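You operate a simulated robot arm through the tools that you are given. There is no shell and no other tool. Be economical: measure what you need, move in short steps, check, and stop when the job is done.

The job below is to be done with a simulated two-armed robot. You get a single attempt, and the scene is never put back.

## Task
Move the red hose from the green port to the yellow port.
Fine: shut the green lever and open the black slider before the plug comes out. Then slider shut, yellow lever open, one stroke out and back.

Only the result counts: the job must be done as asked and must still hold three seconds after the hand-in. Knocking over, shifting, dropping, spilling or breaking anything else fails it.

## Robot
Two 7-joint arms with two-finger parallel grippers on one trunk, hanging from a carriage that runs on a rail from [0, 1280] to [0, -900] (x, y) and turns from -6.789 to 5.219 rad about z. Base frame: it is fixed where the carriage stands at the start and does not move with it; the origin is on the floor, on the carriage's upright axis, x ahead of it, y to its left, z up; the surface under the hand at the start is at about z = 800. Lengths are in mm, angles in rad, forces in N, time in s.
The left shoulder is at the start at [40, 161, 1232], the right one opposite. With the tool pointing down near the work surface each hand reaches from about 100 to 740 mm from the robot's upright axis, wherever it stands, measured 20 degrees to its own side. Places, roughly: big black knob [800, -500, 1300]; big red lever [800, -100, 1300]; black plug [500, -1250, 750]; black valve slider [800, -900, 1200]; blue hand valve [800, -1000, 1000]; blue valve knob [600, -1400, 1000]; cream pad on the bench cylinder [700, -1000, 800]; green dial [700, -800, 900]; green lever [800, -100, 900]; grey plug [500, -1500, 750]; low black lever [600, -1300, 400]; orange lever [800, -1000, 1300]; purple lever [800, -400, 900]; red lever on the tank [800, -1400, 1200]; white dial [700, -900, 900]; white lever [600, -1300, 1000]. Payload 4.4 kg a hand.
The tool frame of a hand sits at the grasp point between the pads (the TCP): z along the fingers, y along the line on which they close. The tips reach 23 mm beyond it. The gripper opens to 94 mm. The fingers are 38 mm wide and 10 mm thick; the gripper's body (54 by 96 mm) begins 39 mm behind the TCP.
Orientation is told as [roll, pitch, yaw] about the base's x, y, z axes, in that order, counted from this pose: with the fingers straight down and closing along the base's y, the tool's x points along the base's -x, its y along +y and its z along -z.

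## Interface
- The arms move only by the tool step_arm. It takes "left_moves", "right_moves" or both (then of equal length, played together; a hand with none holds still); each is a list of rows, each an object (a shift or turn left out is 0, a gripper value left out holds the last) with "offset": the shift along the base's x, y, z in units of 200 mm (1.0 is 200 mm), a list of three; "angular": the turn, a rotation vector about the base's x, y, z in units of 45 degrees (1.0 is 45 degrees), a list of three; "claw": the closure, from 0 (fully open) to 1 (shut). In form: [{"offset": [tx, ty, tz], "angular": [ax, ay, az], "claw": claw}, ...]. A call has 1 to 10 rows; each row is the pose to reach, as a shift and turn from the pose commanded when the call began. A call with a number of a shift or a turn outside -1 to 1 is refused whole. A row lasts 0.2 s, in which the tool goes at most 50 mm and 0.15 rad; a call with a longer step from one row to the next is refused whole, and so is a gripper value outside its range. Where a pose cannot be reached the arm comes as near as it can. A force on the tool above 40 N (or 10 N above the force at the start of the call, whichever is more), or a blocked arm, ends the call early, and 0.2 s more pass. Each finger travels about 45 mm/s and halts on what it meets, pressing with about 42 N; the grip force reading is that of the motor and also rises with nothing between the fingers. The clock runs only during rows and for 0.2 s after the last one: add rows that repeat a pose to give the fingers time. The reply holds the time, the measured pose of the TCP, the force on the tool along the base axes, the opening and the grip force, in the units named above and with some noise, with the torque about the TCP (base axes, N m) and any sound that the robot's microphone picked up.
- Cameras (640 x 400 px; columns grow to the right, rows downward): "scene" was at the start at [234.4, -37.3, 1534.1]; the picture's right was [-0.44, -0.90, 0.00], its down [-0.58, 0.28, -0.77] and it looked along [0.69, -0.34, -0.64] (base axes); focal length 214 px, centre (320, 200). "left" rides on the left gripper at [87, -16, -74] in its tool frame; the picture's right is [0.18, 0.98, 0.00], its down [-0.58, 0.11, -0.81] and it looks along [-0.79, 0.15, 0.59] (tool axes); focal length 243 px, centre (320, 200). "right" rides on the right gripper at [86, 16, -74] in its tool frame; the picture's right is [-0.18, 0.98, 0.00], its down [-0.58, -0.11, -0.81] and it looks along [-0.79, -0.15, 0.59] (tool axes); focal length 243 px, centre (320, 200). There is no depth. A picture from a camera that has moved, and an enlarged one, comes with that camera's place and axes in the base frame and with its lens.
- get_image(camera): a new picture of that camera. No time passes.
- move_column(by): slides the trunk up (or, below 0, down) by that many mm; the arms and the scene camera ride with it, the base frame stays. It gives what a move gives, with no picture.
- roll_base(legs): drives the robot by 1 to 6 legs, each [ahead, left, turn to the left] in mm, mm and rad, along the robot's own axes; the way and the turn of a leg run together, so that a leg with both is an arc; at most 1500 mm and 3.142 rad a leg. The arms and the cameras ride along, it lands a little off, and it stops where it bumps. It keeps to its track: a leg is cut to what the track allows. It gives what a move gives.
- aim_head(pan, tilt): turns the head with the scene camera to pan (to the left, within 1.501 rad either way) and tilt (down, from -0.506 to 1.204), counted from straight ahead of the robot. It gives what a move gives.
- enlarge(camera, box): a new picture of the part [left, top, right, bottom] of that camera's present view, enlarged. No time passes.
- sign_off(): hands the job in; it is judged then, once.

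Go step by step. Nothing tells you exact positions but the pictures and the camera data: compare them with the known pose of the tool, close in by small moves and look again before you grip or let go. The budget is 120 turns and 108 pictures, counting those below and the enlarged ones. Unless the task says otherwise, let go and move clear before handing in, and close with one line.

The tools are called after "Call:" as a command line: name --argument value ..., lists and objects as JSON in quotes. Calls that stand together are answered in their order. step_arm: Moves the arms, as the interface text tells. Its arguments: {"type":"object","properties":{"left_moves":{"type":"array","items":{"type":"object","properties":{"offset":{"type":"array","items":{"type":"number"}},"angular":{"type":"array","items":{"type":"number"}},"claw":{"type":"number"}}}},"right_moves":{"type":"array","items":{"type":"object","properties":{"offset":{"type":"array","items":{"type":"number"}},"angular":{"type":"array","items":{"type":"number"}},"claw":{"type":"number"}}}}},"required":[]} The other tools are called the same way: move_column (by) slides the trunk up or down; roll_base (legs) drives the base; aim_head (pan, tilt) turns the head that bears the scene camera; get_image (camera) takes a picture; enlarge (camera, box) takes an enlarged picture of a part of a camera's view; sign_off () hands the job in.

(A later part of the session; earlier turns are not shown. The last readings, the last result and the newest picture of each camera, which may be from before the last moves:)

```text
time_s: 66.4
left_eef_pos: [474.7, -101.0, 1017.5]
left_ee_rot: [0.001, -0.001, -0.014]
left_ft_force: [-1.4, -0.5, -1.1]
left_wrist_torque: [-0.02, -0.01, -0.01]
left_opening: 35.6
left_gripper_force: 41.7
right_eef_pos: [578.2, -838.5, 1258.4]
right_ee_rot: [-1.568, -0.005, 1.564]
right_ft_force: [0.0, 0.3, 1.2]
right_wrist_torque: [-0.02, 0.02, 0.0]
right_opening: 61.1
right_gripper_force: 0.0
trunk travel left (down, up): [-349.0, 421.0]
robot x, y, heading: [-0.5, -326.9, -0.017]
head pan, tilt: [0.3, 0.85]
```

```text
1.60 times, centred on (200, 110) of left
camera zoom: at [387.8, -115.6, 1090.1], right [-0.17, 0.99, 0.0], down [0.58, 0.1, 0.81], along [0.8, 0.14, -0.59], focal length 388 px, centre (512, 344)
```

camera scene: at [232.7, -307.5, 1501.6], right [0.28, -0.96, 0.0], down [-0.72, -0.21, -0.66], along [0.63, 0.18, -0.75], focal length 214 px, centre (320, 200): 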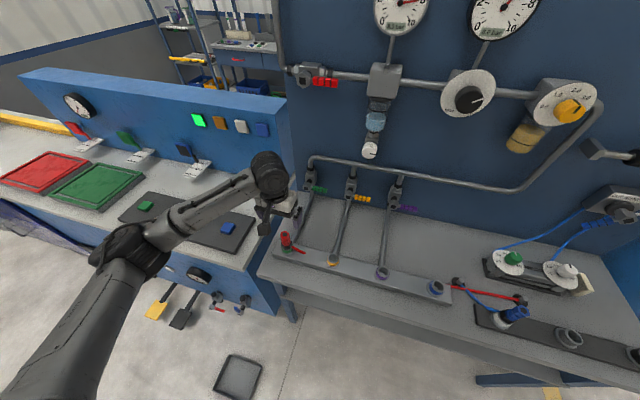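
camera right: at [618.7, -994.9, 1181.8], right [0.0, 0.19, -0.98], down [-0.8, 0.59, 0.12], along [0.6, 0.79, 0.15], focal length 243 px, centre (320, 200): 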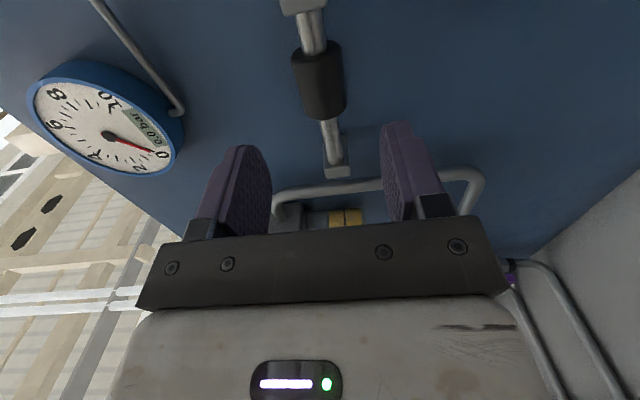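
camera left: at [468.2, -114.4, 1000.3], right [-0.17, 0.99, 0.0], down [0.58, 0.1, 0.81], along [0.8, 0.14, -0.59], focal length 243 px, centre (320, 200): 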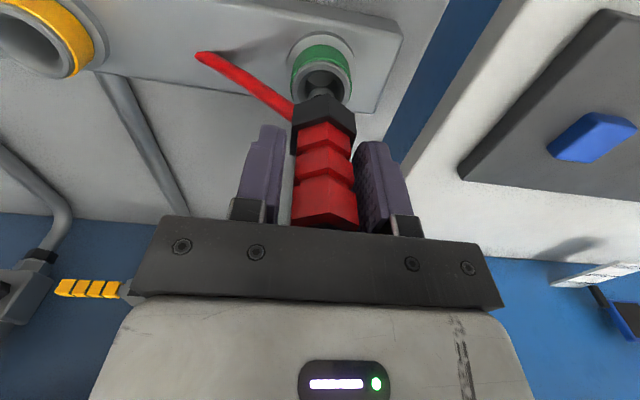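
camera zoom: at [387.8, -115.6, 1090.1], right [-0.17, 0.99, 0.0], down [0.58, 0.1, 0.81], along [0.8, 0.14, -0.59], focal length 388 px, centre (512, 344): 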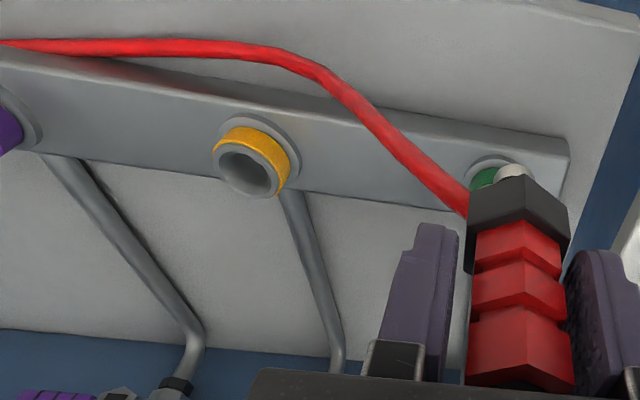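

Rims: the ports are about 160 mm apart in y at equal x. I carry the plug over the yellow port and compare with the earlier wrist view over green.

Call:
step_arm --left_moves '[{"offset": [0, -0.2, 0]}, {"offset": [0, -0.4, 0]}, {"offset": [0, -0.6, 0]}, {"offset": [0.1, -0.79, 0]}, {"offset": [0.28, -0.79, 0]}, {"offset": [0.4, -0.79, -0.05]}, {"offset": [0.4, -0.79, -0.25]}]'

Call:
get_image --camera "left"

Call:
enlarge --camera "scene" --box '[265, 205, 385, 285]'

```text
time_s: 68.0
left_eef_pos: [552.5, -256.9, 965.1]
left_ee_rot: [0.0, 0.0, -0.016]
left_ft_force: [-0.1, -0.2, -1.7]
left_wrist_torque: [0.02, -0.01, -0.01]
left_opening: 35.6
left_gripper_force: 41.8
right_eef_pos: [576.1, -838.9, 1258.5]
right_ee_rot: [-1.565, -0.007, 1.564]
right_ft_force: [0.0, 0.3, -0.2]
right_wrist_torque: [0.01, -0.02, 0.03]
right_opening: 61.1
right_gripper_force: 0.0
trunk travel left (down, up): [-349.0, 421.0]
robot x, y, heading: [-2.8, -328.8, -0.015]
head pan, tilt: [0.3, 0.85]
```

```text
46 pictures are left
camera left: at [465.9, -271.3, 1039.8], right [-0.17, 0.99, 0.0], down [0.58, 0.1, 0.81], along [0.79, 0.14, -0.59], focal length 243 px, centre (320, 200)
```

left: 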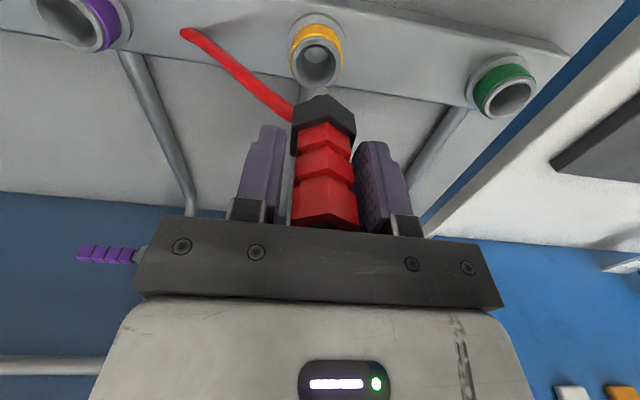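

```text
5.00 times, centred on (325, 245) of scene
camera zoom: at [232.4, -307.3, 1501.4], right [0.28, -0.96, 0.0], down [-0.72, -0.21, -0.66], along [0.63, 0.19, -0.75], focal length 1072 px, centre (295, -25)
```

zoom: 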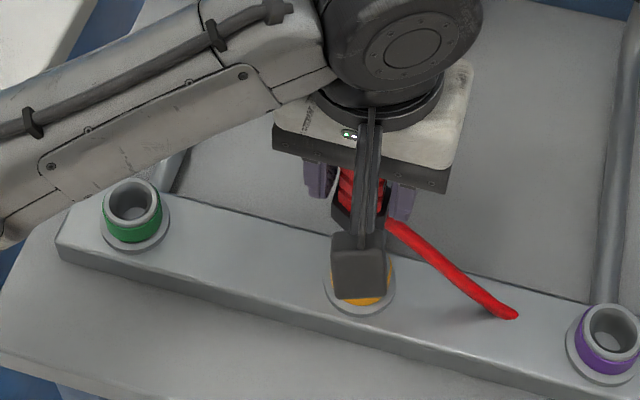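

Plug roughly over the yellow port. I lower to the same height (926) at which I saw the green port, for a like-for-like comparison.

Call:
step_arm --left_moves '[{"offset": [0.005, -0.005, -0.1]}, {"offset": [0.005, -0.005, -0.193]}]'

Call:
get_image --camera "left"

Call:
enlarge --camera "left" --box '[260, 20, 380, 120]'

```text
time_s: 68.6
left_eef_pos: [556.6, -257.2, 928.6]
left_ee_rot: [0.001, -0.001, -0.015]
left_ft_force: [-0.1, -0.2, -0.8]
left_wrist_torque: [0.01, 0.0, 0.03]
left_opening: 35.6
left_gripper_force: 41.6
right_eef_pos: [576.7, -838.3, 1258.6]
right_ee_rot: [-1.568, -0.006, 1.562]
right_ft_force: [0.7, -0.3, 0.1]
right_wrist_torque: [-0.01, -0.01, -0.02]
right_opening: 61.2
right_gripper_force: 0.1
trunk travel left (down, up): [-349.0, 421.0]
robot x, y, heading: [-2.8, -329.9, -0.015]
head pan, tilt: [0.3, 0.85]
```

```text
44 pictures are left
camera left: at [469.6, -272.1, 1001.9], right [-0.17, 0.99, 0.0], down [0.58, 0.1, 0.81], along [0.8, 0.14, -0.59], focal length 243 px, centre (320, 200)
```

left: 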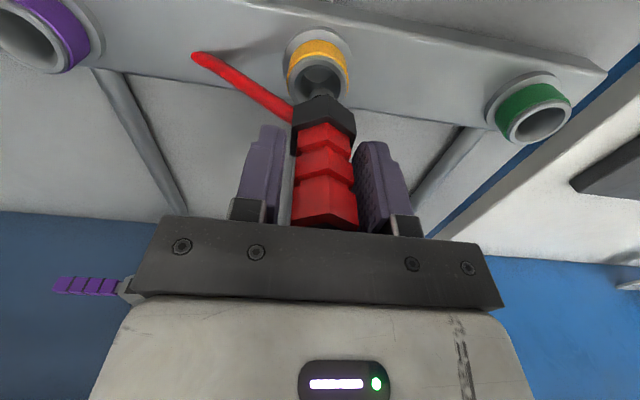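

```text
4.00 times, centred on (320, 70) of left
camera zoom: at [469.6, -272.1, 1001.9], right [-0.17, 0.99, 0.0], down [0.58, 0.1, 0.81], along [0.8, 0.14, -0.59], focal length 970 px, centre (320, 720)
```

zoom: 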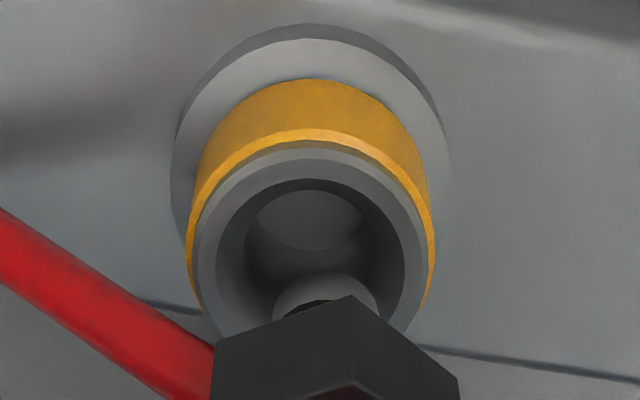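

By comparison the port lies about 2 mm behind and 1 mm right of the plug. I correct and push it in by small steps.

Call:
step_arm --left_moves '[{"offset": [-0.01, -0.006, 0]}, {"offset": [-0.01, -0.006, -0.03]}, {"offset": [-0.01, -0.006, -0.06]}, {"offset": [-0.01, -0.006, -0.09]}, {"offset": [-0.01, -0.006, -0.12]}, {"offset": [-0.01, -0.006, -0.15]}, {"offset": [-0.01, -0.006, -0.158]}]'

Call:
get_image --camera "left"

```text
time_s: 70.2
left_eef_pos: [555.0, -259.6, 897.0]
left_ee_rot: [0.0, 0.0, -0.015]
left_ft_force: [0.0, -0.5, 1.2]
left_wrist_torque: [-0.05, 0.08, 0.04]
left_opening: 35.7
left_gripper_force: 42.1
right_eef_pos: [577.2, -839.0, 1258.7]
right_ee_rot: [-1.567, -0.007, 1.563]
right_ft_force: [-0.2, 0.2, -0.3]
right_wrist_torque: [-0.03, 0.01, 0.0]
right_opening: 61.1
right_gripper_force: 0.0
trunk travel left (down, up): [-349.0, 421.0]
robot x, y, heading: [-2.8, -325.3, -0.015]
head pan, tilt: [0.3, 0.85]
```

```text
42 pictures are left
camera left: at [467.9, -273.3, 970.3], right [-0.17, 0.99, 0.0], down [0.58, 0.1, 0.81], along [0.8, 0.14, -0.59], focal length 243 px, centre (320, 200)
```

left: 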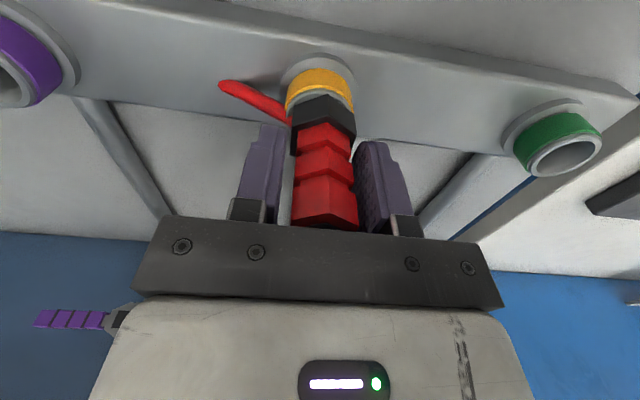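

It matches the seated look on green. I press a little further to make sure it latches.

Call:
step_arm --left_moves '[{"offset": [0, 0, -0.01]}, {"offset": [0, 0, -0.02]}, {"offset": [0, 0, -0.03]}, {"offset": [0, 0, -0.04]}]'

```text
time_s: 70.9
left_eef_pos: [555.8, -259.2, 895.7]
left_ee_rot: [-0.005, -0.007, -0.016]
left_ft_force: [-2.4, 3.2, 9.9]
left_wrist_torque: [0.16, 0.29, 0.03]
left_opening: 35.7
left_gripper_force: 41.9
right_eef_pos: [578.1, -837.7, 1258.5]
right_ee_rot: [-1.566, -0.007, 1.564]
right_ft_force: [0.4, 0.6, -0.2]
right_wrist_torque: [0.0, 0.02, 0.04]
right_opening: 61.0
right_gripper_force: 0.0
trunk travel left (down, up): [-349.0, 421.0]
robot x, y, heading: [-0.2, -327.2, -0.014]
head pan, tilt: [0.3, 0.85]
stopped in row 3 (left hand): the force on the tool passed its limit at 41 N (the readings are from after the stop); the commanded pose is now the measured one
```

It bottomed out firmly. I release, rise clear and check the plug.

Call:
step_arm --left_moves '[{"offset": [0, 0, 0], "claw": 0.4}, {"offset": [0, 0, 0], "claw": 0}, {"offset": [0, 0, 0], "claw": 0}, {"offset": [0, 0, 0.15]}, {"offset": [0, 0, 0.35]}, {"offset": [0, 0, 0.6]}, {"offset": [0, 0, 0.8]}, {"offset": [0, 0, 1]}]'

Call:
step_arm --left_moves '[{"offset": [-0.1, 0, 0.2]}, {"offset": [-0.2, 0, 0.4]}, {"offset": [-0.4, 0, 0.55]}, {"offset": [-0.6, 0, 0.7]}, {"offset": [-0.6, 0, 0.9]}, {"offset": [-0.6, 0, 1]}]'

Call:
enlarge --camera "scene" --box '[255, 205, 385, 290]'

```text
time_s: 72.7
left_eef_pos: [555.5, -258.8, 1097.6]
left_ee_rot: [-0.005, -0.006, -0.016]
left_ft_force: [-0.2, 0.0, -0.4]
left_wrist_torque: [0.02, 0.02, 0.04]
left_opening: 94.1
left_gripper_force: 0.0
right_eef_pos: [577.1, -836.9, 1259.5]
right_ee_rot: [-1.567, -0.008, 1.564]
right_ft_force: [0.4, 0.1, 0.3]
right_wrist_torque: [0.0, 0.01, 0.0]
right_opening: 61.2
right_gripper_force: 0.1
trunk travel left (down, up): [-349.0, 421.0]
robot x, y, heading: [-0.7, -326.6, -0.013]
head pan, tilt: [0.3, 0.85]
```

```text
time_s: 74.1
left_eef_pos: [434.3, -258.4, 1298.0]
left_ee_rot: [-0.003, -0.004, -0.016]
left_ft_force: [0.4, -0.1, 0.8]
left_wrist_torque: [0.02, 0.0, 0.0]
left_opening: 93.7
left_gripper_force: 0.1
right_eef_pos: [577.2, -837.7, 1259.3]
right_ee_rot: [-1.568, -0.008, 1.565]
right_ft_force: [0.2, -0.3, 0.4]
right_wrist_torque: [0.01, -0.01, 0.03]
right_opening: 61.0
right_gripper_force: 0.0
trunk travel left (down, up): [-349.0, 421.0]
robot x, y, heading: [0.7, -330.5, -0.014]
head pan, tilt: [0.3, 0.85]
```

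```text
4.71 times, centred on (320, 248) of scene
camera zoom: at [233.1, -307.1, 1501.6], right [0.28, -0.96, 0.0], down [-0.72, -0.21, -0.66], along [0.63, 0.19, -0.75], focal length 1009 px, centre (320, -24)
```

zoom: 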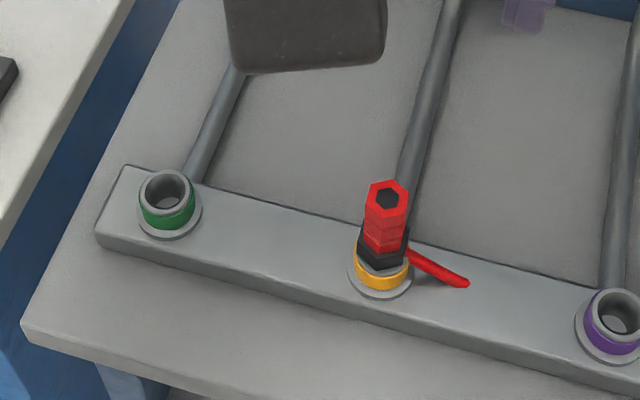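

The plug sits in the yellow port like before in green. Now the slider: drive right and regrip it.

Call:
roll_base --legs '[[0, -100, 0]]'

Call:
aim_head --pan -0.6 --tilt 0.4

Call:
step_arm --right_moves '[{"offset": [0.15, 0, -0.1]}, {"offset": [0.3, 0, -0.2]}, {"offset": [0.45, 0, -0.3]}, {"offset": [0.6, 0, -0.3]}, {"offset": [0.75, 0, -0.3]}]'

Call:
get_image --camera "right"

```text
time_s: 75.2
left_eef_pos: [434.2, -357.4, 1296.7]
left_ee_rot: [-0.005, -0.004, -0.017]
left_ft_force: [-0.5, -0.4, 0.6]
left_wrist_torque: [0.02, -0.05, -0.05]
left_opening: 93.9
left_gripper_force: 0.0
right_eef_pos: [577.8, -937.6, 1259.0]
right_ee_rot: [-1.566, -0.008, 1.563]
right_ft_force: [-0.5, -0.3, 0.6]
right_wrist_torque: [0.04, 0.02, 0.01]
right_opening: 61.0
right_gripper_force: 0.0
trunk travel left (down, up): [-349.0, 421.0]
robot x, y, heading: [-1.5, -426.4, -0.016]
head pan, tilt: [0.3, 0.85]
```

```text
time_s: 76.4
left_eef_pos: [434.7, -356.2, 1295.5]
left_ee_rot: [-0.003, -0.004, -0.015]
left_ft_force: [-0.2, -1.2, 0.0]
left_wrist_torque: [0.0, 0.02, 0.0]
left_opening: 93.8
left_gripper_force: 0.1
right_eef_pos: [576.9, -936.1, 1258.7]
right_ee_rot: [-1.567, -0.008, 1.565]
right_ft_force: [-0.4, -0.1, 0.4]
right_wrist_torque: [0.0, 0.0, -0.01]
right_opening: 60.9
right_gripper_force: 0.1
trunk travel left (down, up): [-349.0, 421.0]
robot x, y, heading: [-1.5, -426.5, -0.013]
head pan, tilt: [-0.6, 0.4]
```

```text
time_s: 77.6
left_eef_pos: [434.6, -357.1, 1296.0]
left_ee_rot: [-0.004, -0.007, -0.016]
left_ft_force: [1.4, 0.1, -1.1]
left_wrist_torque: [-0.02, 0.02, -0.04]
left_opening: 94.0
left_gripper_force: 0.1
right_eef_pos: [729.9, -936.8, 1200.1]
right_ee_rot: [-1.57, -0.005, 1.565]
right_ft_force: [-0.5, 0.5, -0.9]
right_wrist_torque: [0.03, 0.01, 0.0]
right_opening: 61.0
right_gripper_force: 0.1
trunk travel left (down, up): [-349.0, 421.0]
robot x, y, heading: [-0.3, -423.3, -0.013]
head pan, tilt: [-0.6, 0.4]
```

```text
40 pictures are left
camera right: at [652.9, -1022.4, 1182.7], right [0.0, 0.19, -0.98], down [-0.8, 0.59, 0.12], along [0.6, 0.79, 0.15], focal length 243 px, centre (320, 200)
```

right: 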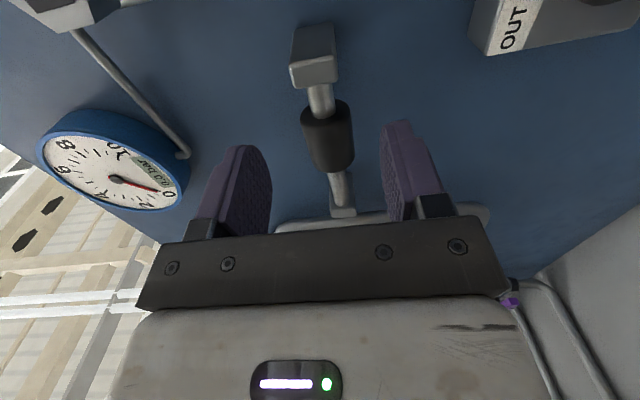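

The sleeve is at y≈-895. I line up, advance, grip and slide it left.

Call:
step_arm --right_moves '[{"offset": [0, 0.1, 0]}, {"offset": [0, 0.2, 0]}, {"offset": [0.18, 0.2, 0]}, {"offset": [0.37, 0.2, 0]}, {"offset": [0.37, 0.2, 0], "claw": 0.6}, {"offset": [0.37, 0.2, 0], "claw": 0.8}, {"offset": [0.37, 0.2, 0], "claw": 0.8}, {"offset": [0.37, 0.2, 0], "claw": 0.8}]'

Call:
step_arm --right_moves '[{"offset": [0, 0.05, 0]}, {"offset": [0, 0.1, 0]}, {"offset": [0, 0.15, 0]}, {"offset": [0, 0.18, 0]}, {"offset": [0, 0.2, 0]}, {"offset": [0, 0.22, 0]}]'

Call:
get_image --camera "right"

```text
time_s: 79.4
left_eef_pos: [433.5, -357.3, 1296.2]
left_ee_rot: [-0.004, -0.006, -0.015]
left_ft_force: [-0.6, -0.3, 0.7]
left_wrist_torque: [0.02, 0.01, -0.01]
left_opening: 94.0
left_gripper_force: 0.0
right_eef_pos: [803.0, -895.6, 1199.7]
right_ee_rot: [-1.57, -0.003, 1.567]
right_ft_force: [-9.2, 5.5, 12.3]
right_wrist_torque: [-2.01, -0.23, -0.28]
right_opening: 37.7
right_gripper_force: 44.9
trunk travel left (down, up): [-349.0, 421.0]
robot x, y, heading: [-2.5, -423.1, -0.011]
head pan, tilt: [-0.6, 0.4]
```

```text
time_s: 80.8
left_eef_pos: [435.7, -361.7, 1297.5]
left_ee_rot: [-0.007, -0.007, -0.017]
left_ft_force: [-0.3, -0.1, -0.1]
left_wrist_torque: [-0.01, 0.0, 0.0]
left_opening: 93.7
left_gripper_force: 0.1
right_eef_pos: [801.7, -860.6, 1201.2]
right_ee_rot: [-1.567, -0.004, 1.559]
right_ft_force: [14.8, -27.3, 0.7]
right_wrist_torque: [-1.94, 0.1, 0.13]
right_opening: 37.9
right_gripper_force: 45.0
trunk travel left (down, up): [-349.0, 421.0]
robot x, y, heading: [0.9, -425.9, -0.012]
head pan, tilt: [-0.6, 0.4]
```

```text
39 pictures are left
camera right: at [725.5, -945.9, 1183.1], right [0.0, 0.19, -0.98], down [-0.8, 0.59, 0.11], along [0.6, 0.78, 0.15], focal length 243 px, centre (320, 200)
```

right: 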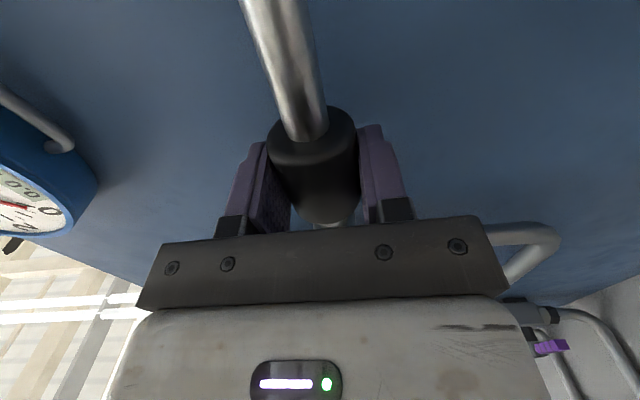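

The sleeve is back at its original end (stop felt). I release, back off, close the fingers with a slight downward pitch and drive to the yellow lever.

Call:
step_arm --right_moves '[{"offset": [0, -0.01, 0], "claw": 0.5}, {"offset": [0, -0.01, 0], "claw": 0.35}, {"offset": [0, -0.01, 0], "claw": 0.35}, {"offset": [-0.2, -0.01, 0]}, {"offset": [-0.4, -0.01, 0]}, {"offset": [-0.6, -0.01, 0.1]}, {"offset": [-0.8, -0.01, 0.2]}, {"offset": [-0.9, -0.01, 0.25]}]'

Call:
enlarge --camera "scene" --box '[280, 150, 420, 250]'

Call:
step_arm --right_moves '[{"angular": [0, 0.17, 0], "claw": 1}, {"angular": [0, 0.34, 0], "claw": 1}, {"angular": [0, 0.5, 0], "claw": 1}, {"angular": [0, 0.5, 0], "claw": 1}]'

Call:
roll_base --legs '[[0, 560, 0]]'

Call:
move_column --by -180

Call:
aim_head --pan -0.2 --tilt 0.7

Call:
get_image --camera "scene"

Call:
get_image --camera "right"

```text
time_s: 82.6
left_eef_pos: [434.3, -357.8, 1296.8]
left_ee_rot: [-0.003, -0.005, -0.017]
left_ft_force: [-0.7, 0.3, -0.1]
left_wrist_torque: [0.0, 0.03, 0.0]
left_opening: 93.7
left_gripper_force: 0.0
right_eef_pos: [621.4, -855.4, 1250.6]
right_ee_rot: [-1.567, -0.006, 1.566]
right_ft_force: [-0.8, 0.5, -0.1]
right_wrist_torque: [-0.01, -0.02, 0.02]
right_opening: 61.1
right_gripper_force: 0.1
trunk travel left (down, up): [-349.0, 421.0]
robot x, y, heading: [1.3, -424.7, -0.017]
head pan, tilt: [-0.6, 0.4]
```

```text
4.00 times, centred on (350, 200) of scene
camera zoom: at [233.7, -480.3, 1540.7], right [-0.58, -0.82, 0.0], down [-0.32, 0.22, -0.92], along [0.75, -0.53, -0.39], focal length 858 px, centre (200, 200)
```

zoom: 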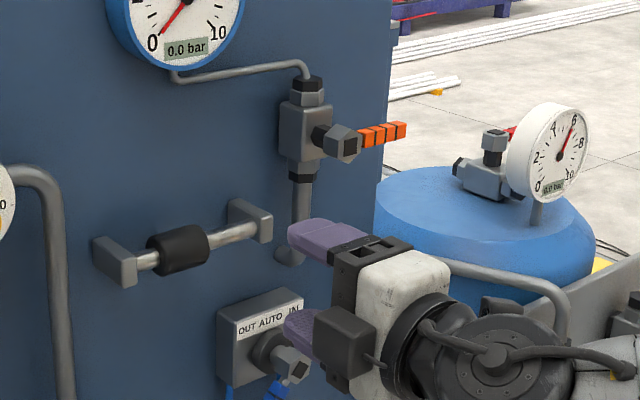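

```text
time_s: 83.6
left_eef_pos: [434.1, -357.8, 1296.3]
left_ee_rot: [-0.004, -0.006, -0.015]
left_ft_force: [-0.2, -0.7, 0.6]
left_wrist_torque: [-0.05, -0.01, 0.0]
left_opening: 94.1
left_gripper_force: 0.3
right_eef_pos: [620.8, -854.6, 1249.1]
right_ee_rot: [-1.175, -0.003, 1.56]
right_ft_force: [-0.1, 0.3, 1.4]
right_wrist_torque: [-0.01, -0.03, 0.01]
right_opening: 0.2
right_gripper_force: 30.0
trunk travel left (down, up): [-349.0, 421.0]
robot x, y, heading: [3.6, -428.2, -0.013]
head pan, tilt: [-0.6, 0.4]
```

```text
time_s: 86.8
left_eef_pos: [434.6, 200.1, 1297.5]
left_ee_rot: [-0.004, -0.006, -0.021]
left_ft_force: [0.3, 0.1, 1.2]
left_wrist_torque: [-0.01, 0.01, 0.01]
left_opening: 94.1
left_gripper_force: 0.0
right_eef_pos: [618.7, -299.1, 1248.9]
right_ee_rot: [-1.174, -0.005, 1.558]
right_ft_force: [-0.2, -1.0, 0.6]
right_wrist_torque: [-0.02, 0.03, 0.01]
right_opening: 0.2
right_gripper_force: 41.6
trunk travel left (down, up): [-349.0, 421.0]
robot x, y, heading: [-0.8, 132.4, -0.017]
head pan, tilt: [-0.6, 0.4]
```

```text
time_s: 88.8
left_eef_pos: [435.5, 200.0, 1117.8]
left_ee_rot: [-0.005, -0.006, -0.021]
left_ft_force: [-0.2, 0.3, -0.9]
left_wrist_torque: [0.03, -0.03, 0.03]
left_opening: 94.3
left_gripper_force: 0.1
right_eef_pos: [619.2, -298.1, 1069.4]
right_ee_rot: [-1.174, -0.003, 1.558]
right_ft_force: [0.8, 0.5, 0.0]
right_wrist_torque: [0.02, 0.01, 0.02]
right_opening: 0.0
right_gripper_force: 42.0
trunk travel left (down, up): [-169.0, 601.0]
robot x, y, heading: [-0.8, 134.4, -0.018]
head pan, tilt: [-0.6, 0.4]
```

```text
time_s: 89.7
left_eef_pos: [434.0, 199.3, 1116.6]
left_ee_rot: [-0.004, -0.006, -0.021]
left_ft_force: [-0.4, -0.1, -0.3]
left_wrist_torque: [0.0, 0.0, 0.0]
left_opening: 93.9
left_gripper_force: 0.1
right_eef_pos: [619.0, -298.5, 1069.7]
right_ee_rot: [-1.174, -0.003, 1.558]
right_ft_force: [-0.6, -0.8, -0.3]
right_wrist_torque: [0.05, 0.04, -0.01]
right_opening: 0.0
right_gripper_force: 42.0
trunk travel left (down, up): [-169.0, 601.0]
robot x, y, heading: [0.6, 134.8, -0.02]
head pan, tilt: [-0.201, 0.7]
```

```text
37 pictures are left
camera scene: at [241.1, 112.9, 1334.0], right [-0.22, -0.98, 0.0], down [-0.63, 0.14, -0.77], along [0.75, -0.17, -0.64], focal length 214 px, centre (320, 200)
```

scene: 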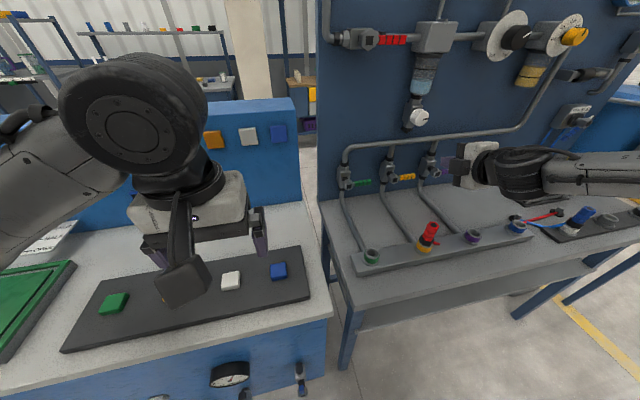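

```text
36 pictures are left
camera right: at [541.2, -384.6, 1082.4], right [-0.38, 0.19, -0.91], down [-0.69, 0.59, 0.41], along [0.61, 0.78, -0.09], focal length 243 px, centre (320, 200)
```

right: 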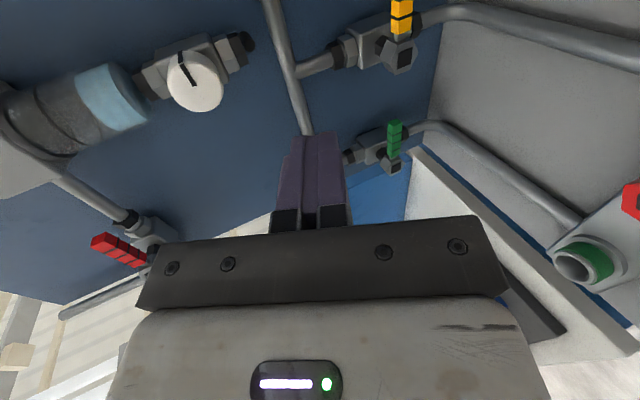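

I bring the fingers down in front of, and then under, the yellow lever.

Call:
step_arm --right_moves '[{"offset": [0.2, -0.1, 0]}, {"offset": [0.4, -0.12, -0.1]}, {"offset": [0.53, -0.12, -0.3]}, {"offset": [0.53, -0.12, -0.5]}, {"offset": [0.53, -0.12, -0.7]}, {"offset": [0.53, -0.12, -0.9]}, {"offset": [0.53, -0.12, -0.97]}]'

Call:
get_image --camera "right"

Call:
enlarge --camera "scene" --box '[330, 130, 530, 270]'

```text
time_s: 91.3
left_eef_pos: [435.7, 200.0, 1116.4]
left_ee_rot: [-0.002, -0.007, -0.02]
left_ft_force: [0.2, -1.0, -0.4]
left_wrist_torque: [-0.04, 0.0, -0.02]
left_opening: 93.8
left_gripper_force: 0.1
right_eef_pos: [725.5, -323.5, 872.9]
right_ee_rot: [-1.176, -0.003, 1.556]
right_ft_force: [0.1, -0.5, 0.6]
right_wrist_torque: [-0.01, 0.0, 0.02]
right_opening: 0.0
right_gripper_force: 42.3
trunk travel left (down, up): [-169.0, 601.0]
robot x, y, heading: [-1.2, 135.5, -0.021]
head pan, tilt: [-0.201, 0.7]
```

```text
35 pictures are left
camera right: at [647.6, -408.8, 885.6], right [-0.38, 0.19, -0.91], down [-0.69, 0.59, 0.41], along [0.61, 0.78, -0.09], focal length 243 px, centre (320, 200)
```

right: 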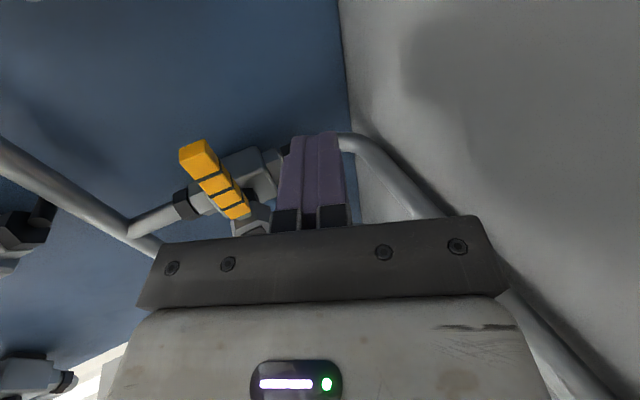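

```text
2.86 times, centred on (430, 200) of scene
camera zoom: at [241.1, 113.1, 1334.0], right [-0.22, -0.98, 0.0], down [-0.63, 0.14, -0.77], along [0.75, -0.17, -0.64], focal length 613 px, centre (6, 200)
```

zoom: 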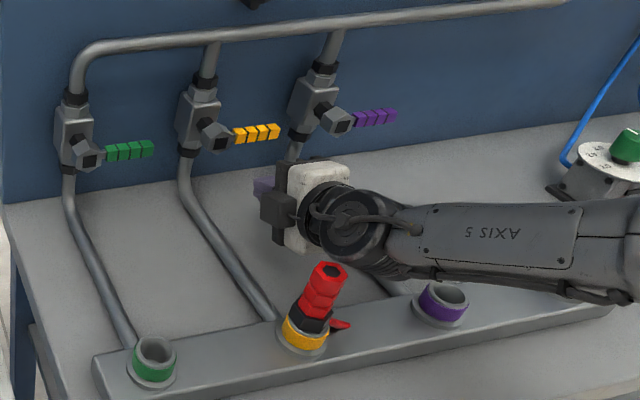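

Fingers are just below the yellow lever (tip measured at z≈922). I go forward under it and lift it along its arc.

Call:
step_arm --right_moves '[{"offset": [0.16, 0.0, 0.02]}, {"offset": [0.165, 0.02, 0.15]}, {"offset": [0.165, 0.0, 0.235]}, {"offset": [0.165, -0.005, 0.305]}, {"offset": [0.165, 0.007, 0.38]}, {"offset": [0.165, 0.042, 0.455]}, {"offset": [0.165, 0.1, 0.52]}, {"offset": [0.165, 0.15, 0.55]}, {"offset": [0.165, 0.187, 0.57]}, {"offset": [0.165, 0.205, 0.57]}]'

Call:
get_image --camera "right"

Call:
enlarge --camera "scene" --box '[330, 130, 530, 270]'

```text
time_s: 93.5
left_eef_pos: [433.9, 197.7, 1114.7]
left_ee_rot: [-0.004, -0.005, -0.022]
left_ft_force: [-0.2, 1.1, -0.7]
left_wrist_torque: [-0.01, 0.02, 0.0]
left_opening: 94.3
left_gripper_force: 0.0
right_eef_pos: [756.7, -287.0, 990.2]
right_ee_rot: [-1.176, -0.004, 1.551]
right_ft_force: [-1.5, -11.8, -4.8]
right_wrist_torque: [-0.16, 0.08, -0.07]
right_opening: 0.0
right_gripper_force: 41.7
right hand out of reach, approached as far as the arm can: row 1
trunk travel left (down, up): [-169.0, 601.0]
robot x, y, heading: [-3.1, 132.6, -0.023]
head pan, tilt: [-0.201, 0.7]
```

```text
33 pictures are left
camera right: at [678.4, -371.7, 1003.2], right [-0.38, 0.19, -0.91], down [-0.69, 0.59, 0.41], along [0.62, 0.78, -0.09], focal length 243 px, centre (320, 200)
```

right: 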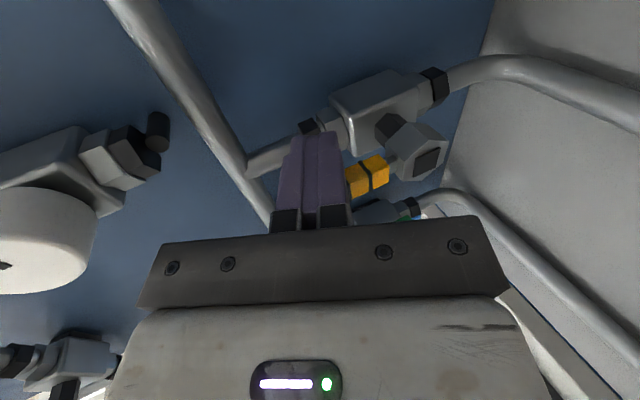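

```text
2.86 times, centred on (430, 200) of scene
camera zoom: at [240.4, 111.4, 1333.7], right [-0.22, -0.98, 0.0], down [-0.63, 0.14, -0.76], along [0.75, -0.17, -0.64], focal length 613 px, centre (6, 200)
```

zoom: 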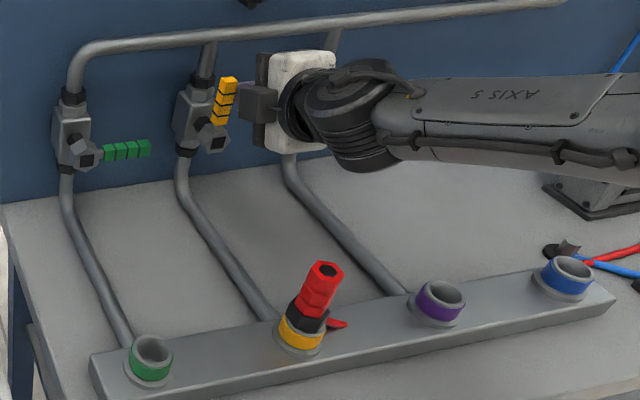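

The yellow lever is nearly upright. I push on to the left until it meets the stop.

Call:
step_arm --right_moves '[{"offset": [0, 0.03, 0]}, {"offset": [0, 0.06, 0]}, {"offset": [0, 0.09, 0]}, {"offset": [0, 0.12, 0]}]'

Call:
step_arm --right_moves '[{"offset": [0, -0.1, 0]}, {"offset": [-0.2, -0.15, 0.05]}, {"offset": [-0.4, -0.15, 0.2]}, {"offset": [-0.6, -0.15, 0.35]}, {"offset": [-0.7, -0.15, 0.4]}]'

Call:
enlarge --camera "scene" --box '[330, 130, 450, 210]'

```text
time_s: 94.2
left_eef_pos: [435.7, 198.4, 1115.8]
left_ee_rot: [-0.003, -0.007, -0.025]
left_ft_force: [1.5, 0.4, 0.5]
left_wrist_torque: [-0.04, -0.01, 0.03]
left_opening: 94.1
left_gripper_force: 0.0
right_eef_pos: [756.3, -287.2, 990.3]
right_ee_rot: [-1.179, 0.002, 1.528]
right_ft_force: [0.2, -17.4, 2.8]
right_wrist_torque: [-0.09, -0.29, -0.12]
right_opening: 0.0
right_gripper_force: 42.5
trunk travel left (down, up): [-169.0, 601.0]
robot x, y, heading: [-0.9, 130.9, -0.019]
head pan, tilt: [-0.201, 0.7]
stopped in row 3 (right hand): the force on the tool passed its limit at 43 N (the readings are from after the stop); the commanded pose is now the measured one
```

```text
time_s: 95.4
left_eef_pos: [435.7, 198.5, 1115.8]
left_ee_rot: [-0.003, -0.005, -0.023]
left_ft_force: [-0.9, 0.2, -0.6]
left_wrist_torque: [0.01, 0.01, -0.01]
left_opening: 94.2
left_gripper_force: 0.0
right_eef_pos: [616.7, -308.3, 1066.5]
right_ee_rot: [-1.174, 0.001, 1.54]
right_ft_force: [-0.4, -0.4, -1.2]
right_wrist_torque: [0.01, 0.0, 0.03]
right_opening: 0.0
right_gripper_force: 42.0
trunk travel left (down, up): [-169.0, 601.0]
robot x, y, heading: [0.5, 132.6, -0.023]
head pan, tilt: [-0.201, 0.7]
```

```text
5.00 times, centred on (390, 170) of scene
camera zoom: at [240.9, 112.0, 1333.8], right [-0.22, -0.97, 0.0], down [-0.63, 0.14, -0.76], along [0.75, -0.17, -0.64], focal length 1072 px, centre (-30, 350)
```

zoom: 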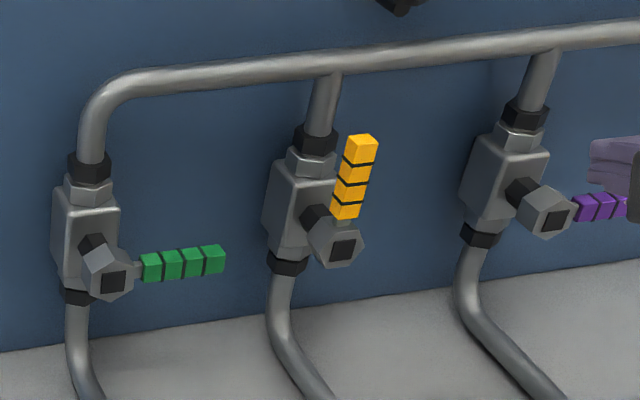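

Yellow lever is at its stop, upright (open); green is shut. Now I drive to the hand valve for the stroke.

Call:
roll_base --legs '[[0, -650, 0]]'

Call:
move_column --by 90

Call:
aim_head --pan -0.5 --tilt 0.55

Call:
get_image --camera "right"

Call:
get_image --camera "scene"

```text
time_s: 99.0
left_eef_pos: [433.6, -442.9, 1116.1]
left_ee_rot: [-0.005, -0.006, -0.015]
left_ft_force: [0.4, 0.3, -1.1]
left_wrist_torque: [0.0, -0.01, 0.0]
left_opening: 93.7
left_gripper_force: 0.2
right_eef_pos: [620.5, -948.1, 1066.6]
right_ee_rot: [-1.176, 0.0, 1.548]
right_ft_force: [1.3, -0.7, 0.4]
right_wrist_torque: [-0.02, 0.02, -0.03]
right_opening: 0.4
right_gripper_force: 42.3
trunk travel left (down, up): [-169.0, 601.0]
robot x, y, heading: [2.1, -512.7, -0.019]
head pan, tilt: [-0.201, 0.7]
```

```text
time_s: 100.2
left_eef_pos: [433.9, -442.8, 1206.1]
left_ee_rot: [-0.003, -0.005, -0.016]
left_ft_force: [-0.5, -0.3, -0.1]
left_wrist_torque: [-0.01, 0.01, -0.01]
left_opening: 94.0
left_gripper_force: 0.1
right_eef_pos: [620.9, -948.3, 1156.0]
right_ee_rot: [-1.175, 0.0, 1.547]
right_ft_force: [-0.4, 1.0, 0.4]
right_wrist_torque: [-0.02, 0.0, 0.0]
right_opening: 0.0
right_gripper_force: 42.1
trunk travel left (down, up): [-259.0, 511.0]
robot x, y, heading: [1.8, -511.6, -0.011]
head pan, tilt: [-0.201, 0.7]
```

```text
time_s: 101.0
left_eef_pos: [434.4, -442.6, 1207.0]
left_ee_rot: [-0.004, -0.006, -0.014]
left_ft_force: [-0.3, 0.2, 0.2]
left_wrist_torque: [0.02, 0.01, 0.04]
left_opening: 93.8
left_gripper_force: 0.0
right_eef_pos: [621.9, -948.8, 1155.7]
right_ee_rot: [-1.174, 0.001, 1.549]
right_ft_force: [1.0, 0.6, 0.4]
right_wrist_torque: [-0.02, -0.01, 0.01]
right_opening: 0.0
right_gripper_force: 42.1
trunk travel left (down, up): [-259.0, 511.0]
robot x, y, heading: [-0.6, -508.2, -0.011]
head pan, tilt: [-0.499, 0.55]
```

```text
30 pictures are left
camera right: at [541.8, -1033.9, 1169.7], right [-0.37, 0.19, -0.91], down [-0.69, 0.6, 0.41], along [0.62, 0.78, -0.09], focal length 243 px, centre (320, 200)
```

right: 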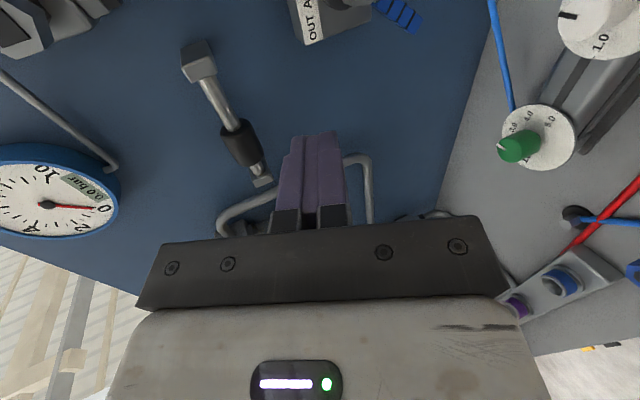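

```text
29 pictures are left
camera scene: at [236.3, -556.3, 1437.0], right [-0.49, -0.87, 0.0], down [-0.46, 0.26, -0.85], along [0.74, -0.42, -0.52], focal length 214 px, centre (320, 200)
```

scene: 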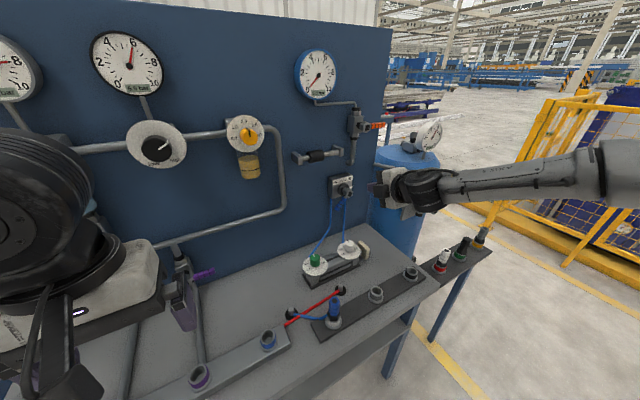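

Call:
enlarge --camera "scene" --box '[310, 160, 380, 220]'

Call:
enlarge --camera "scene" --box '[290, 215, 390, 295]'

```text
6.67 times, centred on (345, 190) of scene
camera zoom: at [236.3, -556.3, 1437.0], right [-0.49, -0.87, 0.0], down [-0.46, 0.26, -0.85], along [0.74, -0.42, -0.52], focal length 1430 px, centre (153, 267)
```

zoom: 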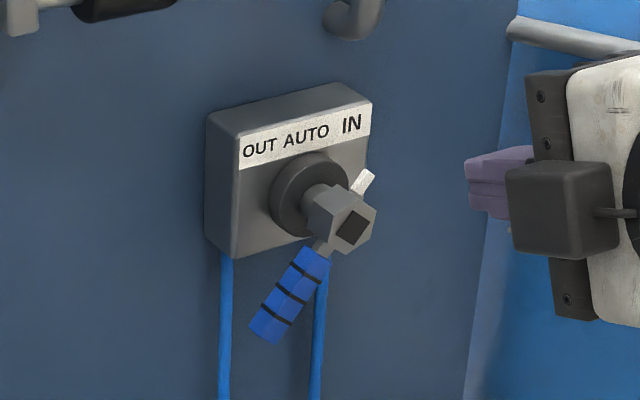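

```text
5.00 times, centred on (340, 255) of scene
camera zoom: at [236.3, -556.3, 1437.0], right [-0.49, -0.87, 0.0], down [-0.46, 0.26, -0.85], along [0.74, -0.42, -0.52], focal length 1072 px, centre (220, -75)
```

zoom: 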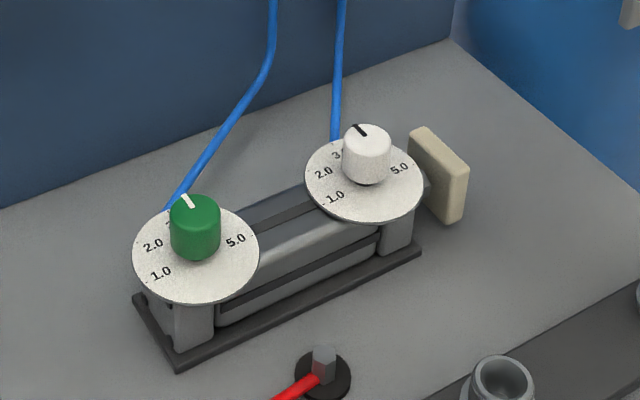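

The hand valve hub is near [y -980, z 1048] with the lever tip near [780, -938, 990]. I bring the fingers to the lever's left side.

Call:
step_arm --right_moves '[{"offset": [0.1, 0.1, -0.15]}, {"offset": [0.2, 0.2, -0.3]}, {"offset": [0.35, 0.23, -0.45]}, {"offset": [0.5, 0.23, -0.58]}, {"offset": [0.65, 0.23, -0.6]}, {"offset": [0.73, 0.23, -0.6]}]'

Call:
get_image --camera "right"

Call:
enlarge --camera "scene" --box '[300, 150, 400, 230]'

```text
time_s: 102.4
left_eef_pos: [433.7, -442.6, 1206.6]
left_ee_rot: [-0.004, -0.006, -0.016]
left_ft_force: [-1.1, 0.6, 0.2]
left_wrist_torque: [0.04, 0.02, 0.01]
left_opening: 94.0
left_gripper_force: 0.1
right_eef_pos: [767.5, -903.4, 1035.3]
right_ee_rot: [-1.173, -0.002, 1.549]
right_ft_force: [0.1, 0.0, 0.0]
right_wrist_torque: [-0.01, -0.01, 0.03]
right_opening: 0.0
right_gripper_force: 42.4
trunk travel left (down, up): [-259.0, 511.0]
robot x, y, heading: [-0.6, -511.9, -0.017]
head pan, tilt: [-0.499, 0.55]
```

```text
26 pictures are left
camera right: at [688.5, -988.1, 1047.3], right [-0.37, 0.19, -0.91], down [-0.69, 0.6, 0.41], along [0.62, 0.78, -0.09], focal length 243 px, centre (320, 200)
```

right: 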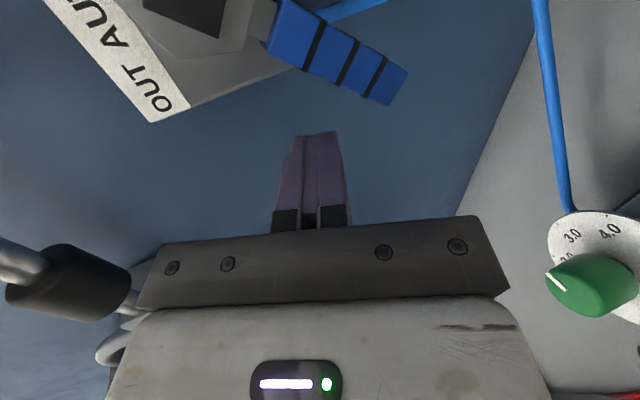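

```text
5.00 times, centred on (350, 190) of scene
camera zoom: at [236.3, -556.2, 1437.1], right [-0.49, -0.87, 0.0], down [-0.45, 0.26, -0.85], along [0.74, -0.42, -0.52], focal length 1072 px, centre (170, 250)
```

zoom: 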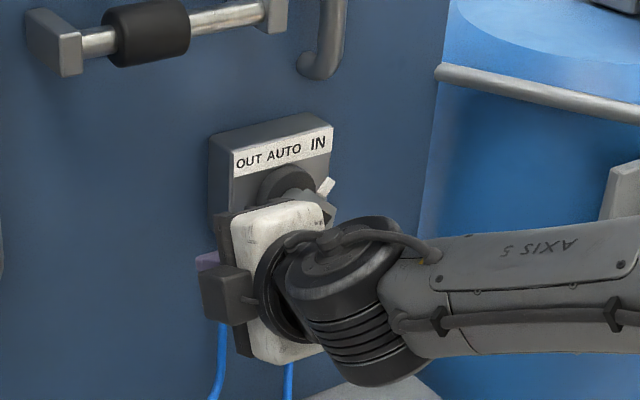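

Position confirmed. I sweep the lever to the right (OUT) along its arc.

Call:
step_arm --right_moves '[{"offset": [0.02, -0.05, -0.04]}, {"offset": [0.02, -0.1, -0.1]}, {"offset": [0.02, -0.143, -0.14]}, {"offset": [0.02, -0.198, -0.175]}, {"offset": [0.02, -0.248, -0.2]}, {"offset": [0.02, -0.298, -0.22]}, {"offset": [0.02, -0.343, -0.23]}, {"offset": [0.02, -0.398, -0.23]}, {"offset": [0.02, -0.443, -0.227]}, {"offset": [0.02, -0.478, -0.217]}]'

Call:
get_image --camera "right"

Call:
enlarge --camera "scene" --box '[280, 150, 400, 280]'

```text
time_s: 104.6
left_eef_pos: [432.7, -440.2, 1205.5]
left_ee_rot: [-0.001, -0.007, -0.016]
left_ft_force: [0.4, -0.8, 0.1]
left_wrist_torque: [0.01, 0.0, -0.03]
left_opening: 94.1
left_gripper_force: 0.0
right_eef_pos: [764.0, -995.0, 993.3]
right_ee_rot: [-1.173, -0.003, 1.55]
right_ft_force: [-8.8, 15.6, -2.1]
right_wrist_torque: [-0.05, -0.08, -0.07]
right_opening: 0.1
right_gripper_force: 41.9
right hand out of reach, approached as far as the arm can: row 6, 7, 8, 9, 10
trunk travel left (down, up): [-259.0, 511.0]
robot x, y, heading: [-1.0, -511.4, -0.014]
head pan, tilt: [-0.499, 0.55]
```

```text
24 pictures are left
camera right: at [685.9, -1079.4, 1006.7], right [-0.38, 0.19, -0.91], down [-0.69, 0.59, 0.41], along [0.62, 0.78, -0.09], focal length 243 px, centre (320, 200)
```

right: 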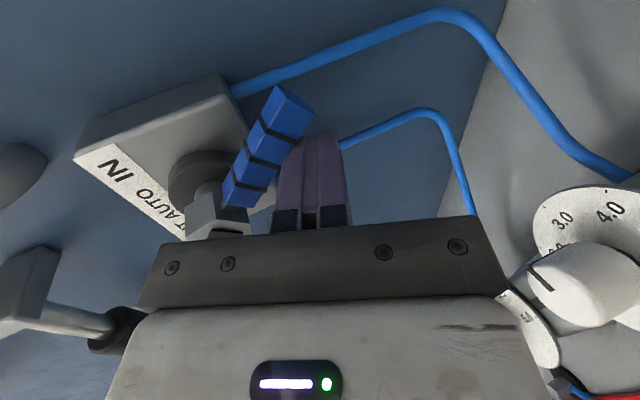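

```text
3.08 times, centred on (340, 215) of scene
camera zoom: at [235.5, -554.4, 1436.7], right [-0.49, -0.87, 0.0], down [-0.46, 0.26, -0.85], along [0.74, -0.42, -0.52], focal length 660 px, centre (258, 154)
```

zoom: 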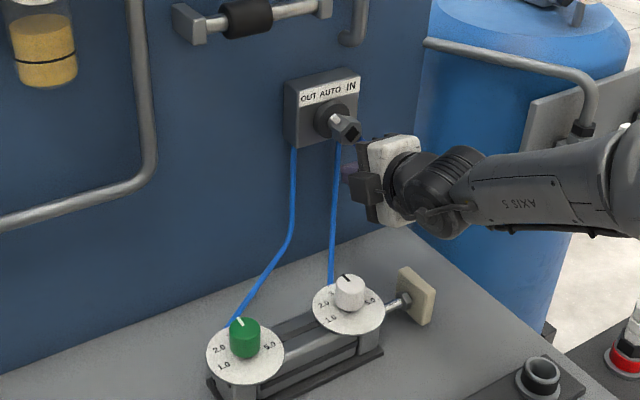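

The lever swung over and the rod has begun to extend. I wait a moment and look at pointer and pad.

Call:
step_arm --right_moves '[{"offset": [-0.01, -0.03, 0]}, {"offset": [-0.01, -0.05, 0.0]}, {"offset": [-0.01, -0.05, 0.0]}, {"offset": [-0.01, -0.05, 0.0]}, {"offset": [-0.01, -0.05, 0.0]}]'

Call:
enlarge --camera "scene" --box '[280, 150, 400, 280]'

Call:
enlarge --camera "scene" --box '[325, 165, 375, 205]'

```text
time_s: 105.8
left_eef_pos: [434.2, -434.9, 1207.4]
left_ee_rot: [0.003, -0.005, -0.015]
left_ft_force: [0.5, 0.3, 0.3]
left_wrist_torque: [0.03, -0.01, 0.01]
left_opening: 94.1
left_gripper_force: 0.0
right_eef_pos: [764.2, -995.0, 993.2]
right_ee_rot: [-1.173, -0.008, 1.554]
right_ft_force: [0.3, 39.6, -3.6]
right_wrist_torque: [-0.18, 0.03, 0.32]
right_opening: 0.0
right_gripper_force: 41.5
trunk travel left (down, up): [-259.0, 511.0]
robot x, y, heading: [-0.0, -507.9, -0.021]
head pan, tilt: [-0.499, 0.55]
```

```text
3.08 times, centred on (340, 215) of scene
camera zoom: at [236.1, -551.5, 1436.7], right [-0.49, -0.87, 0.0], down [-0.46, 0.26, -0.85], along [0.74, -0.42, -0.53], focal length 660 px, centre (258, 154)
```

zoom: 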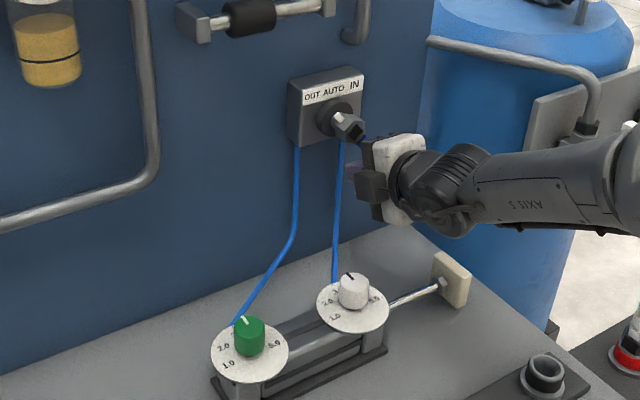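

```text
10.00 times, centred on (350, 185) of scene
camera zoom: at [236.1, -551.5, 1436.7], right [-0.49, -0.87, 0.0], down [-0.46, 0.26, -0.85], along [0.74, -0.42, -0.53], focal length 2145 px, centre (20, 350)
```

zoom: 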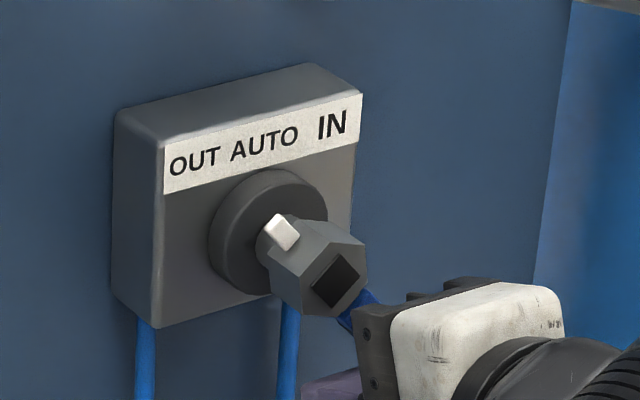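

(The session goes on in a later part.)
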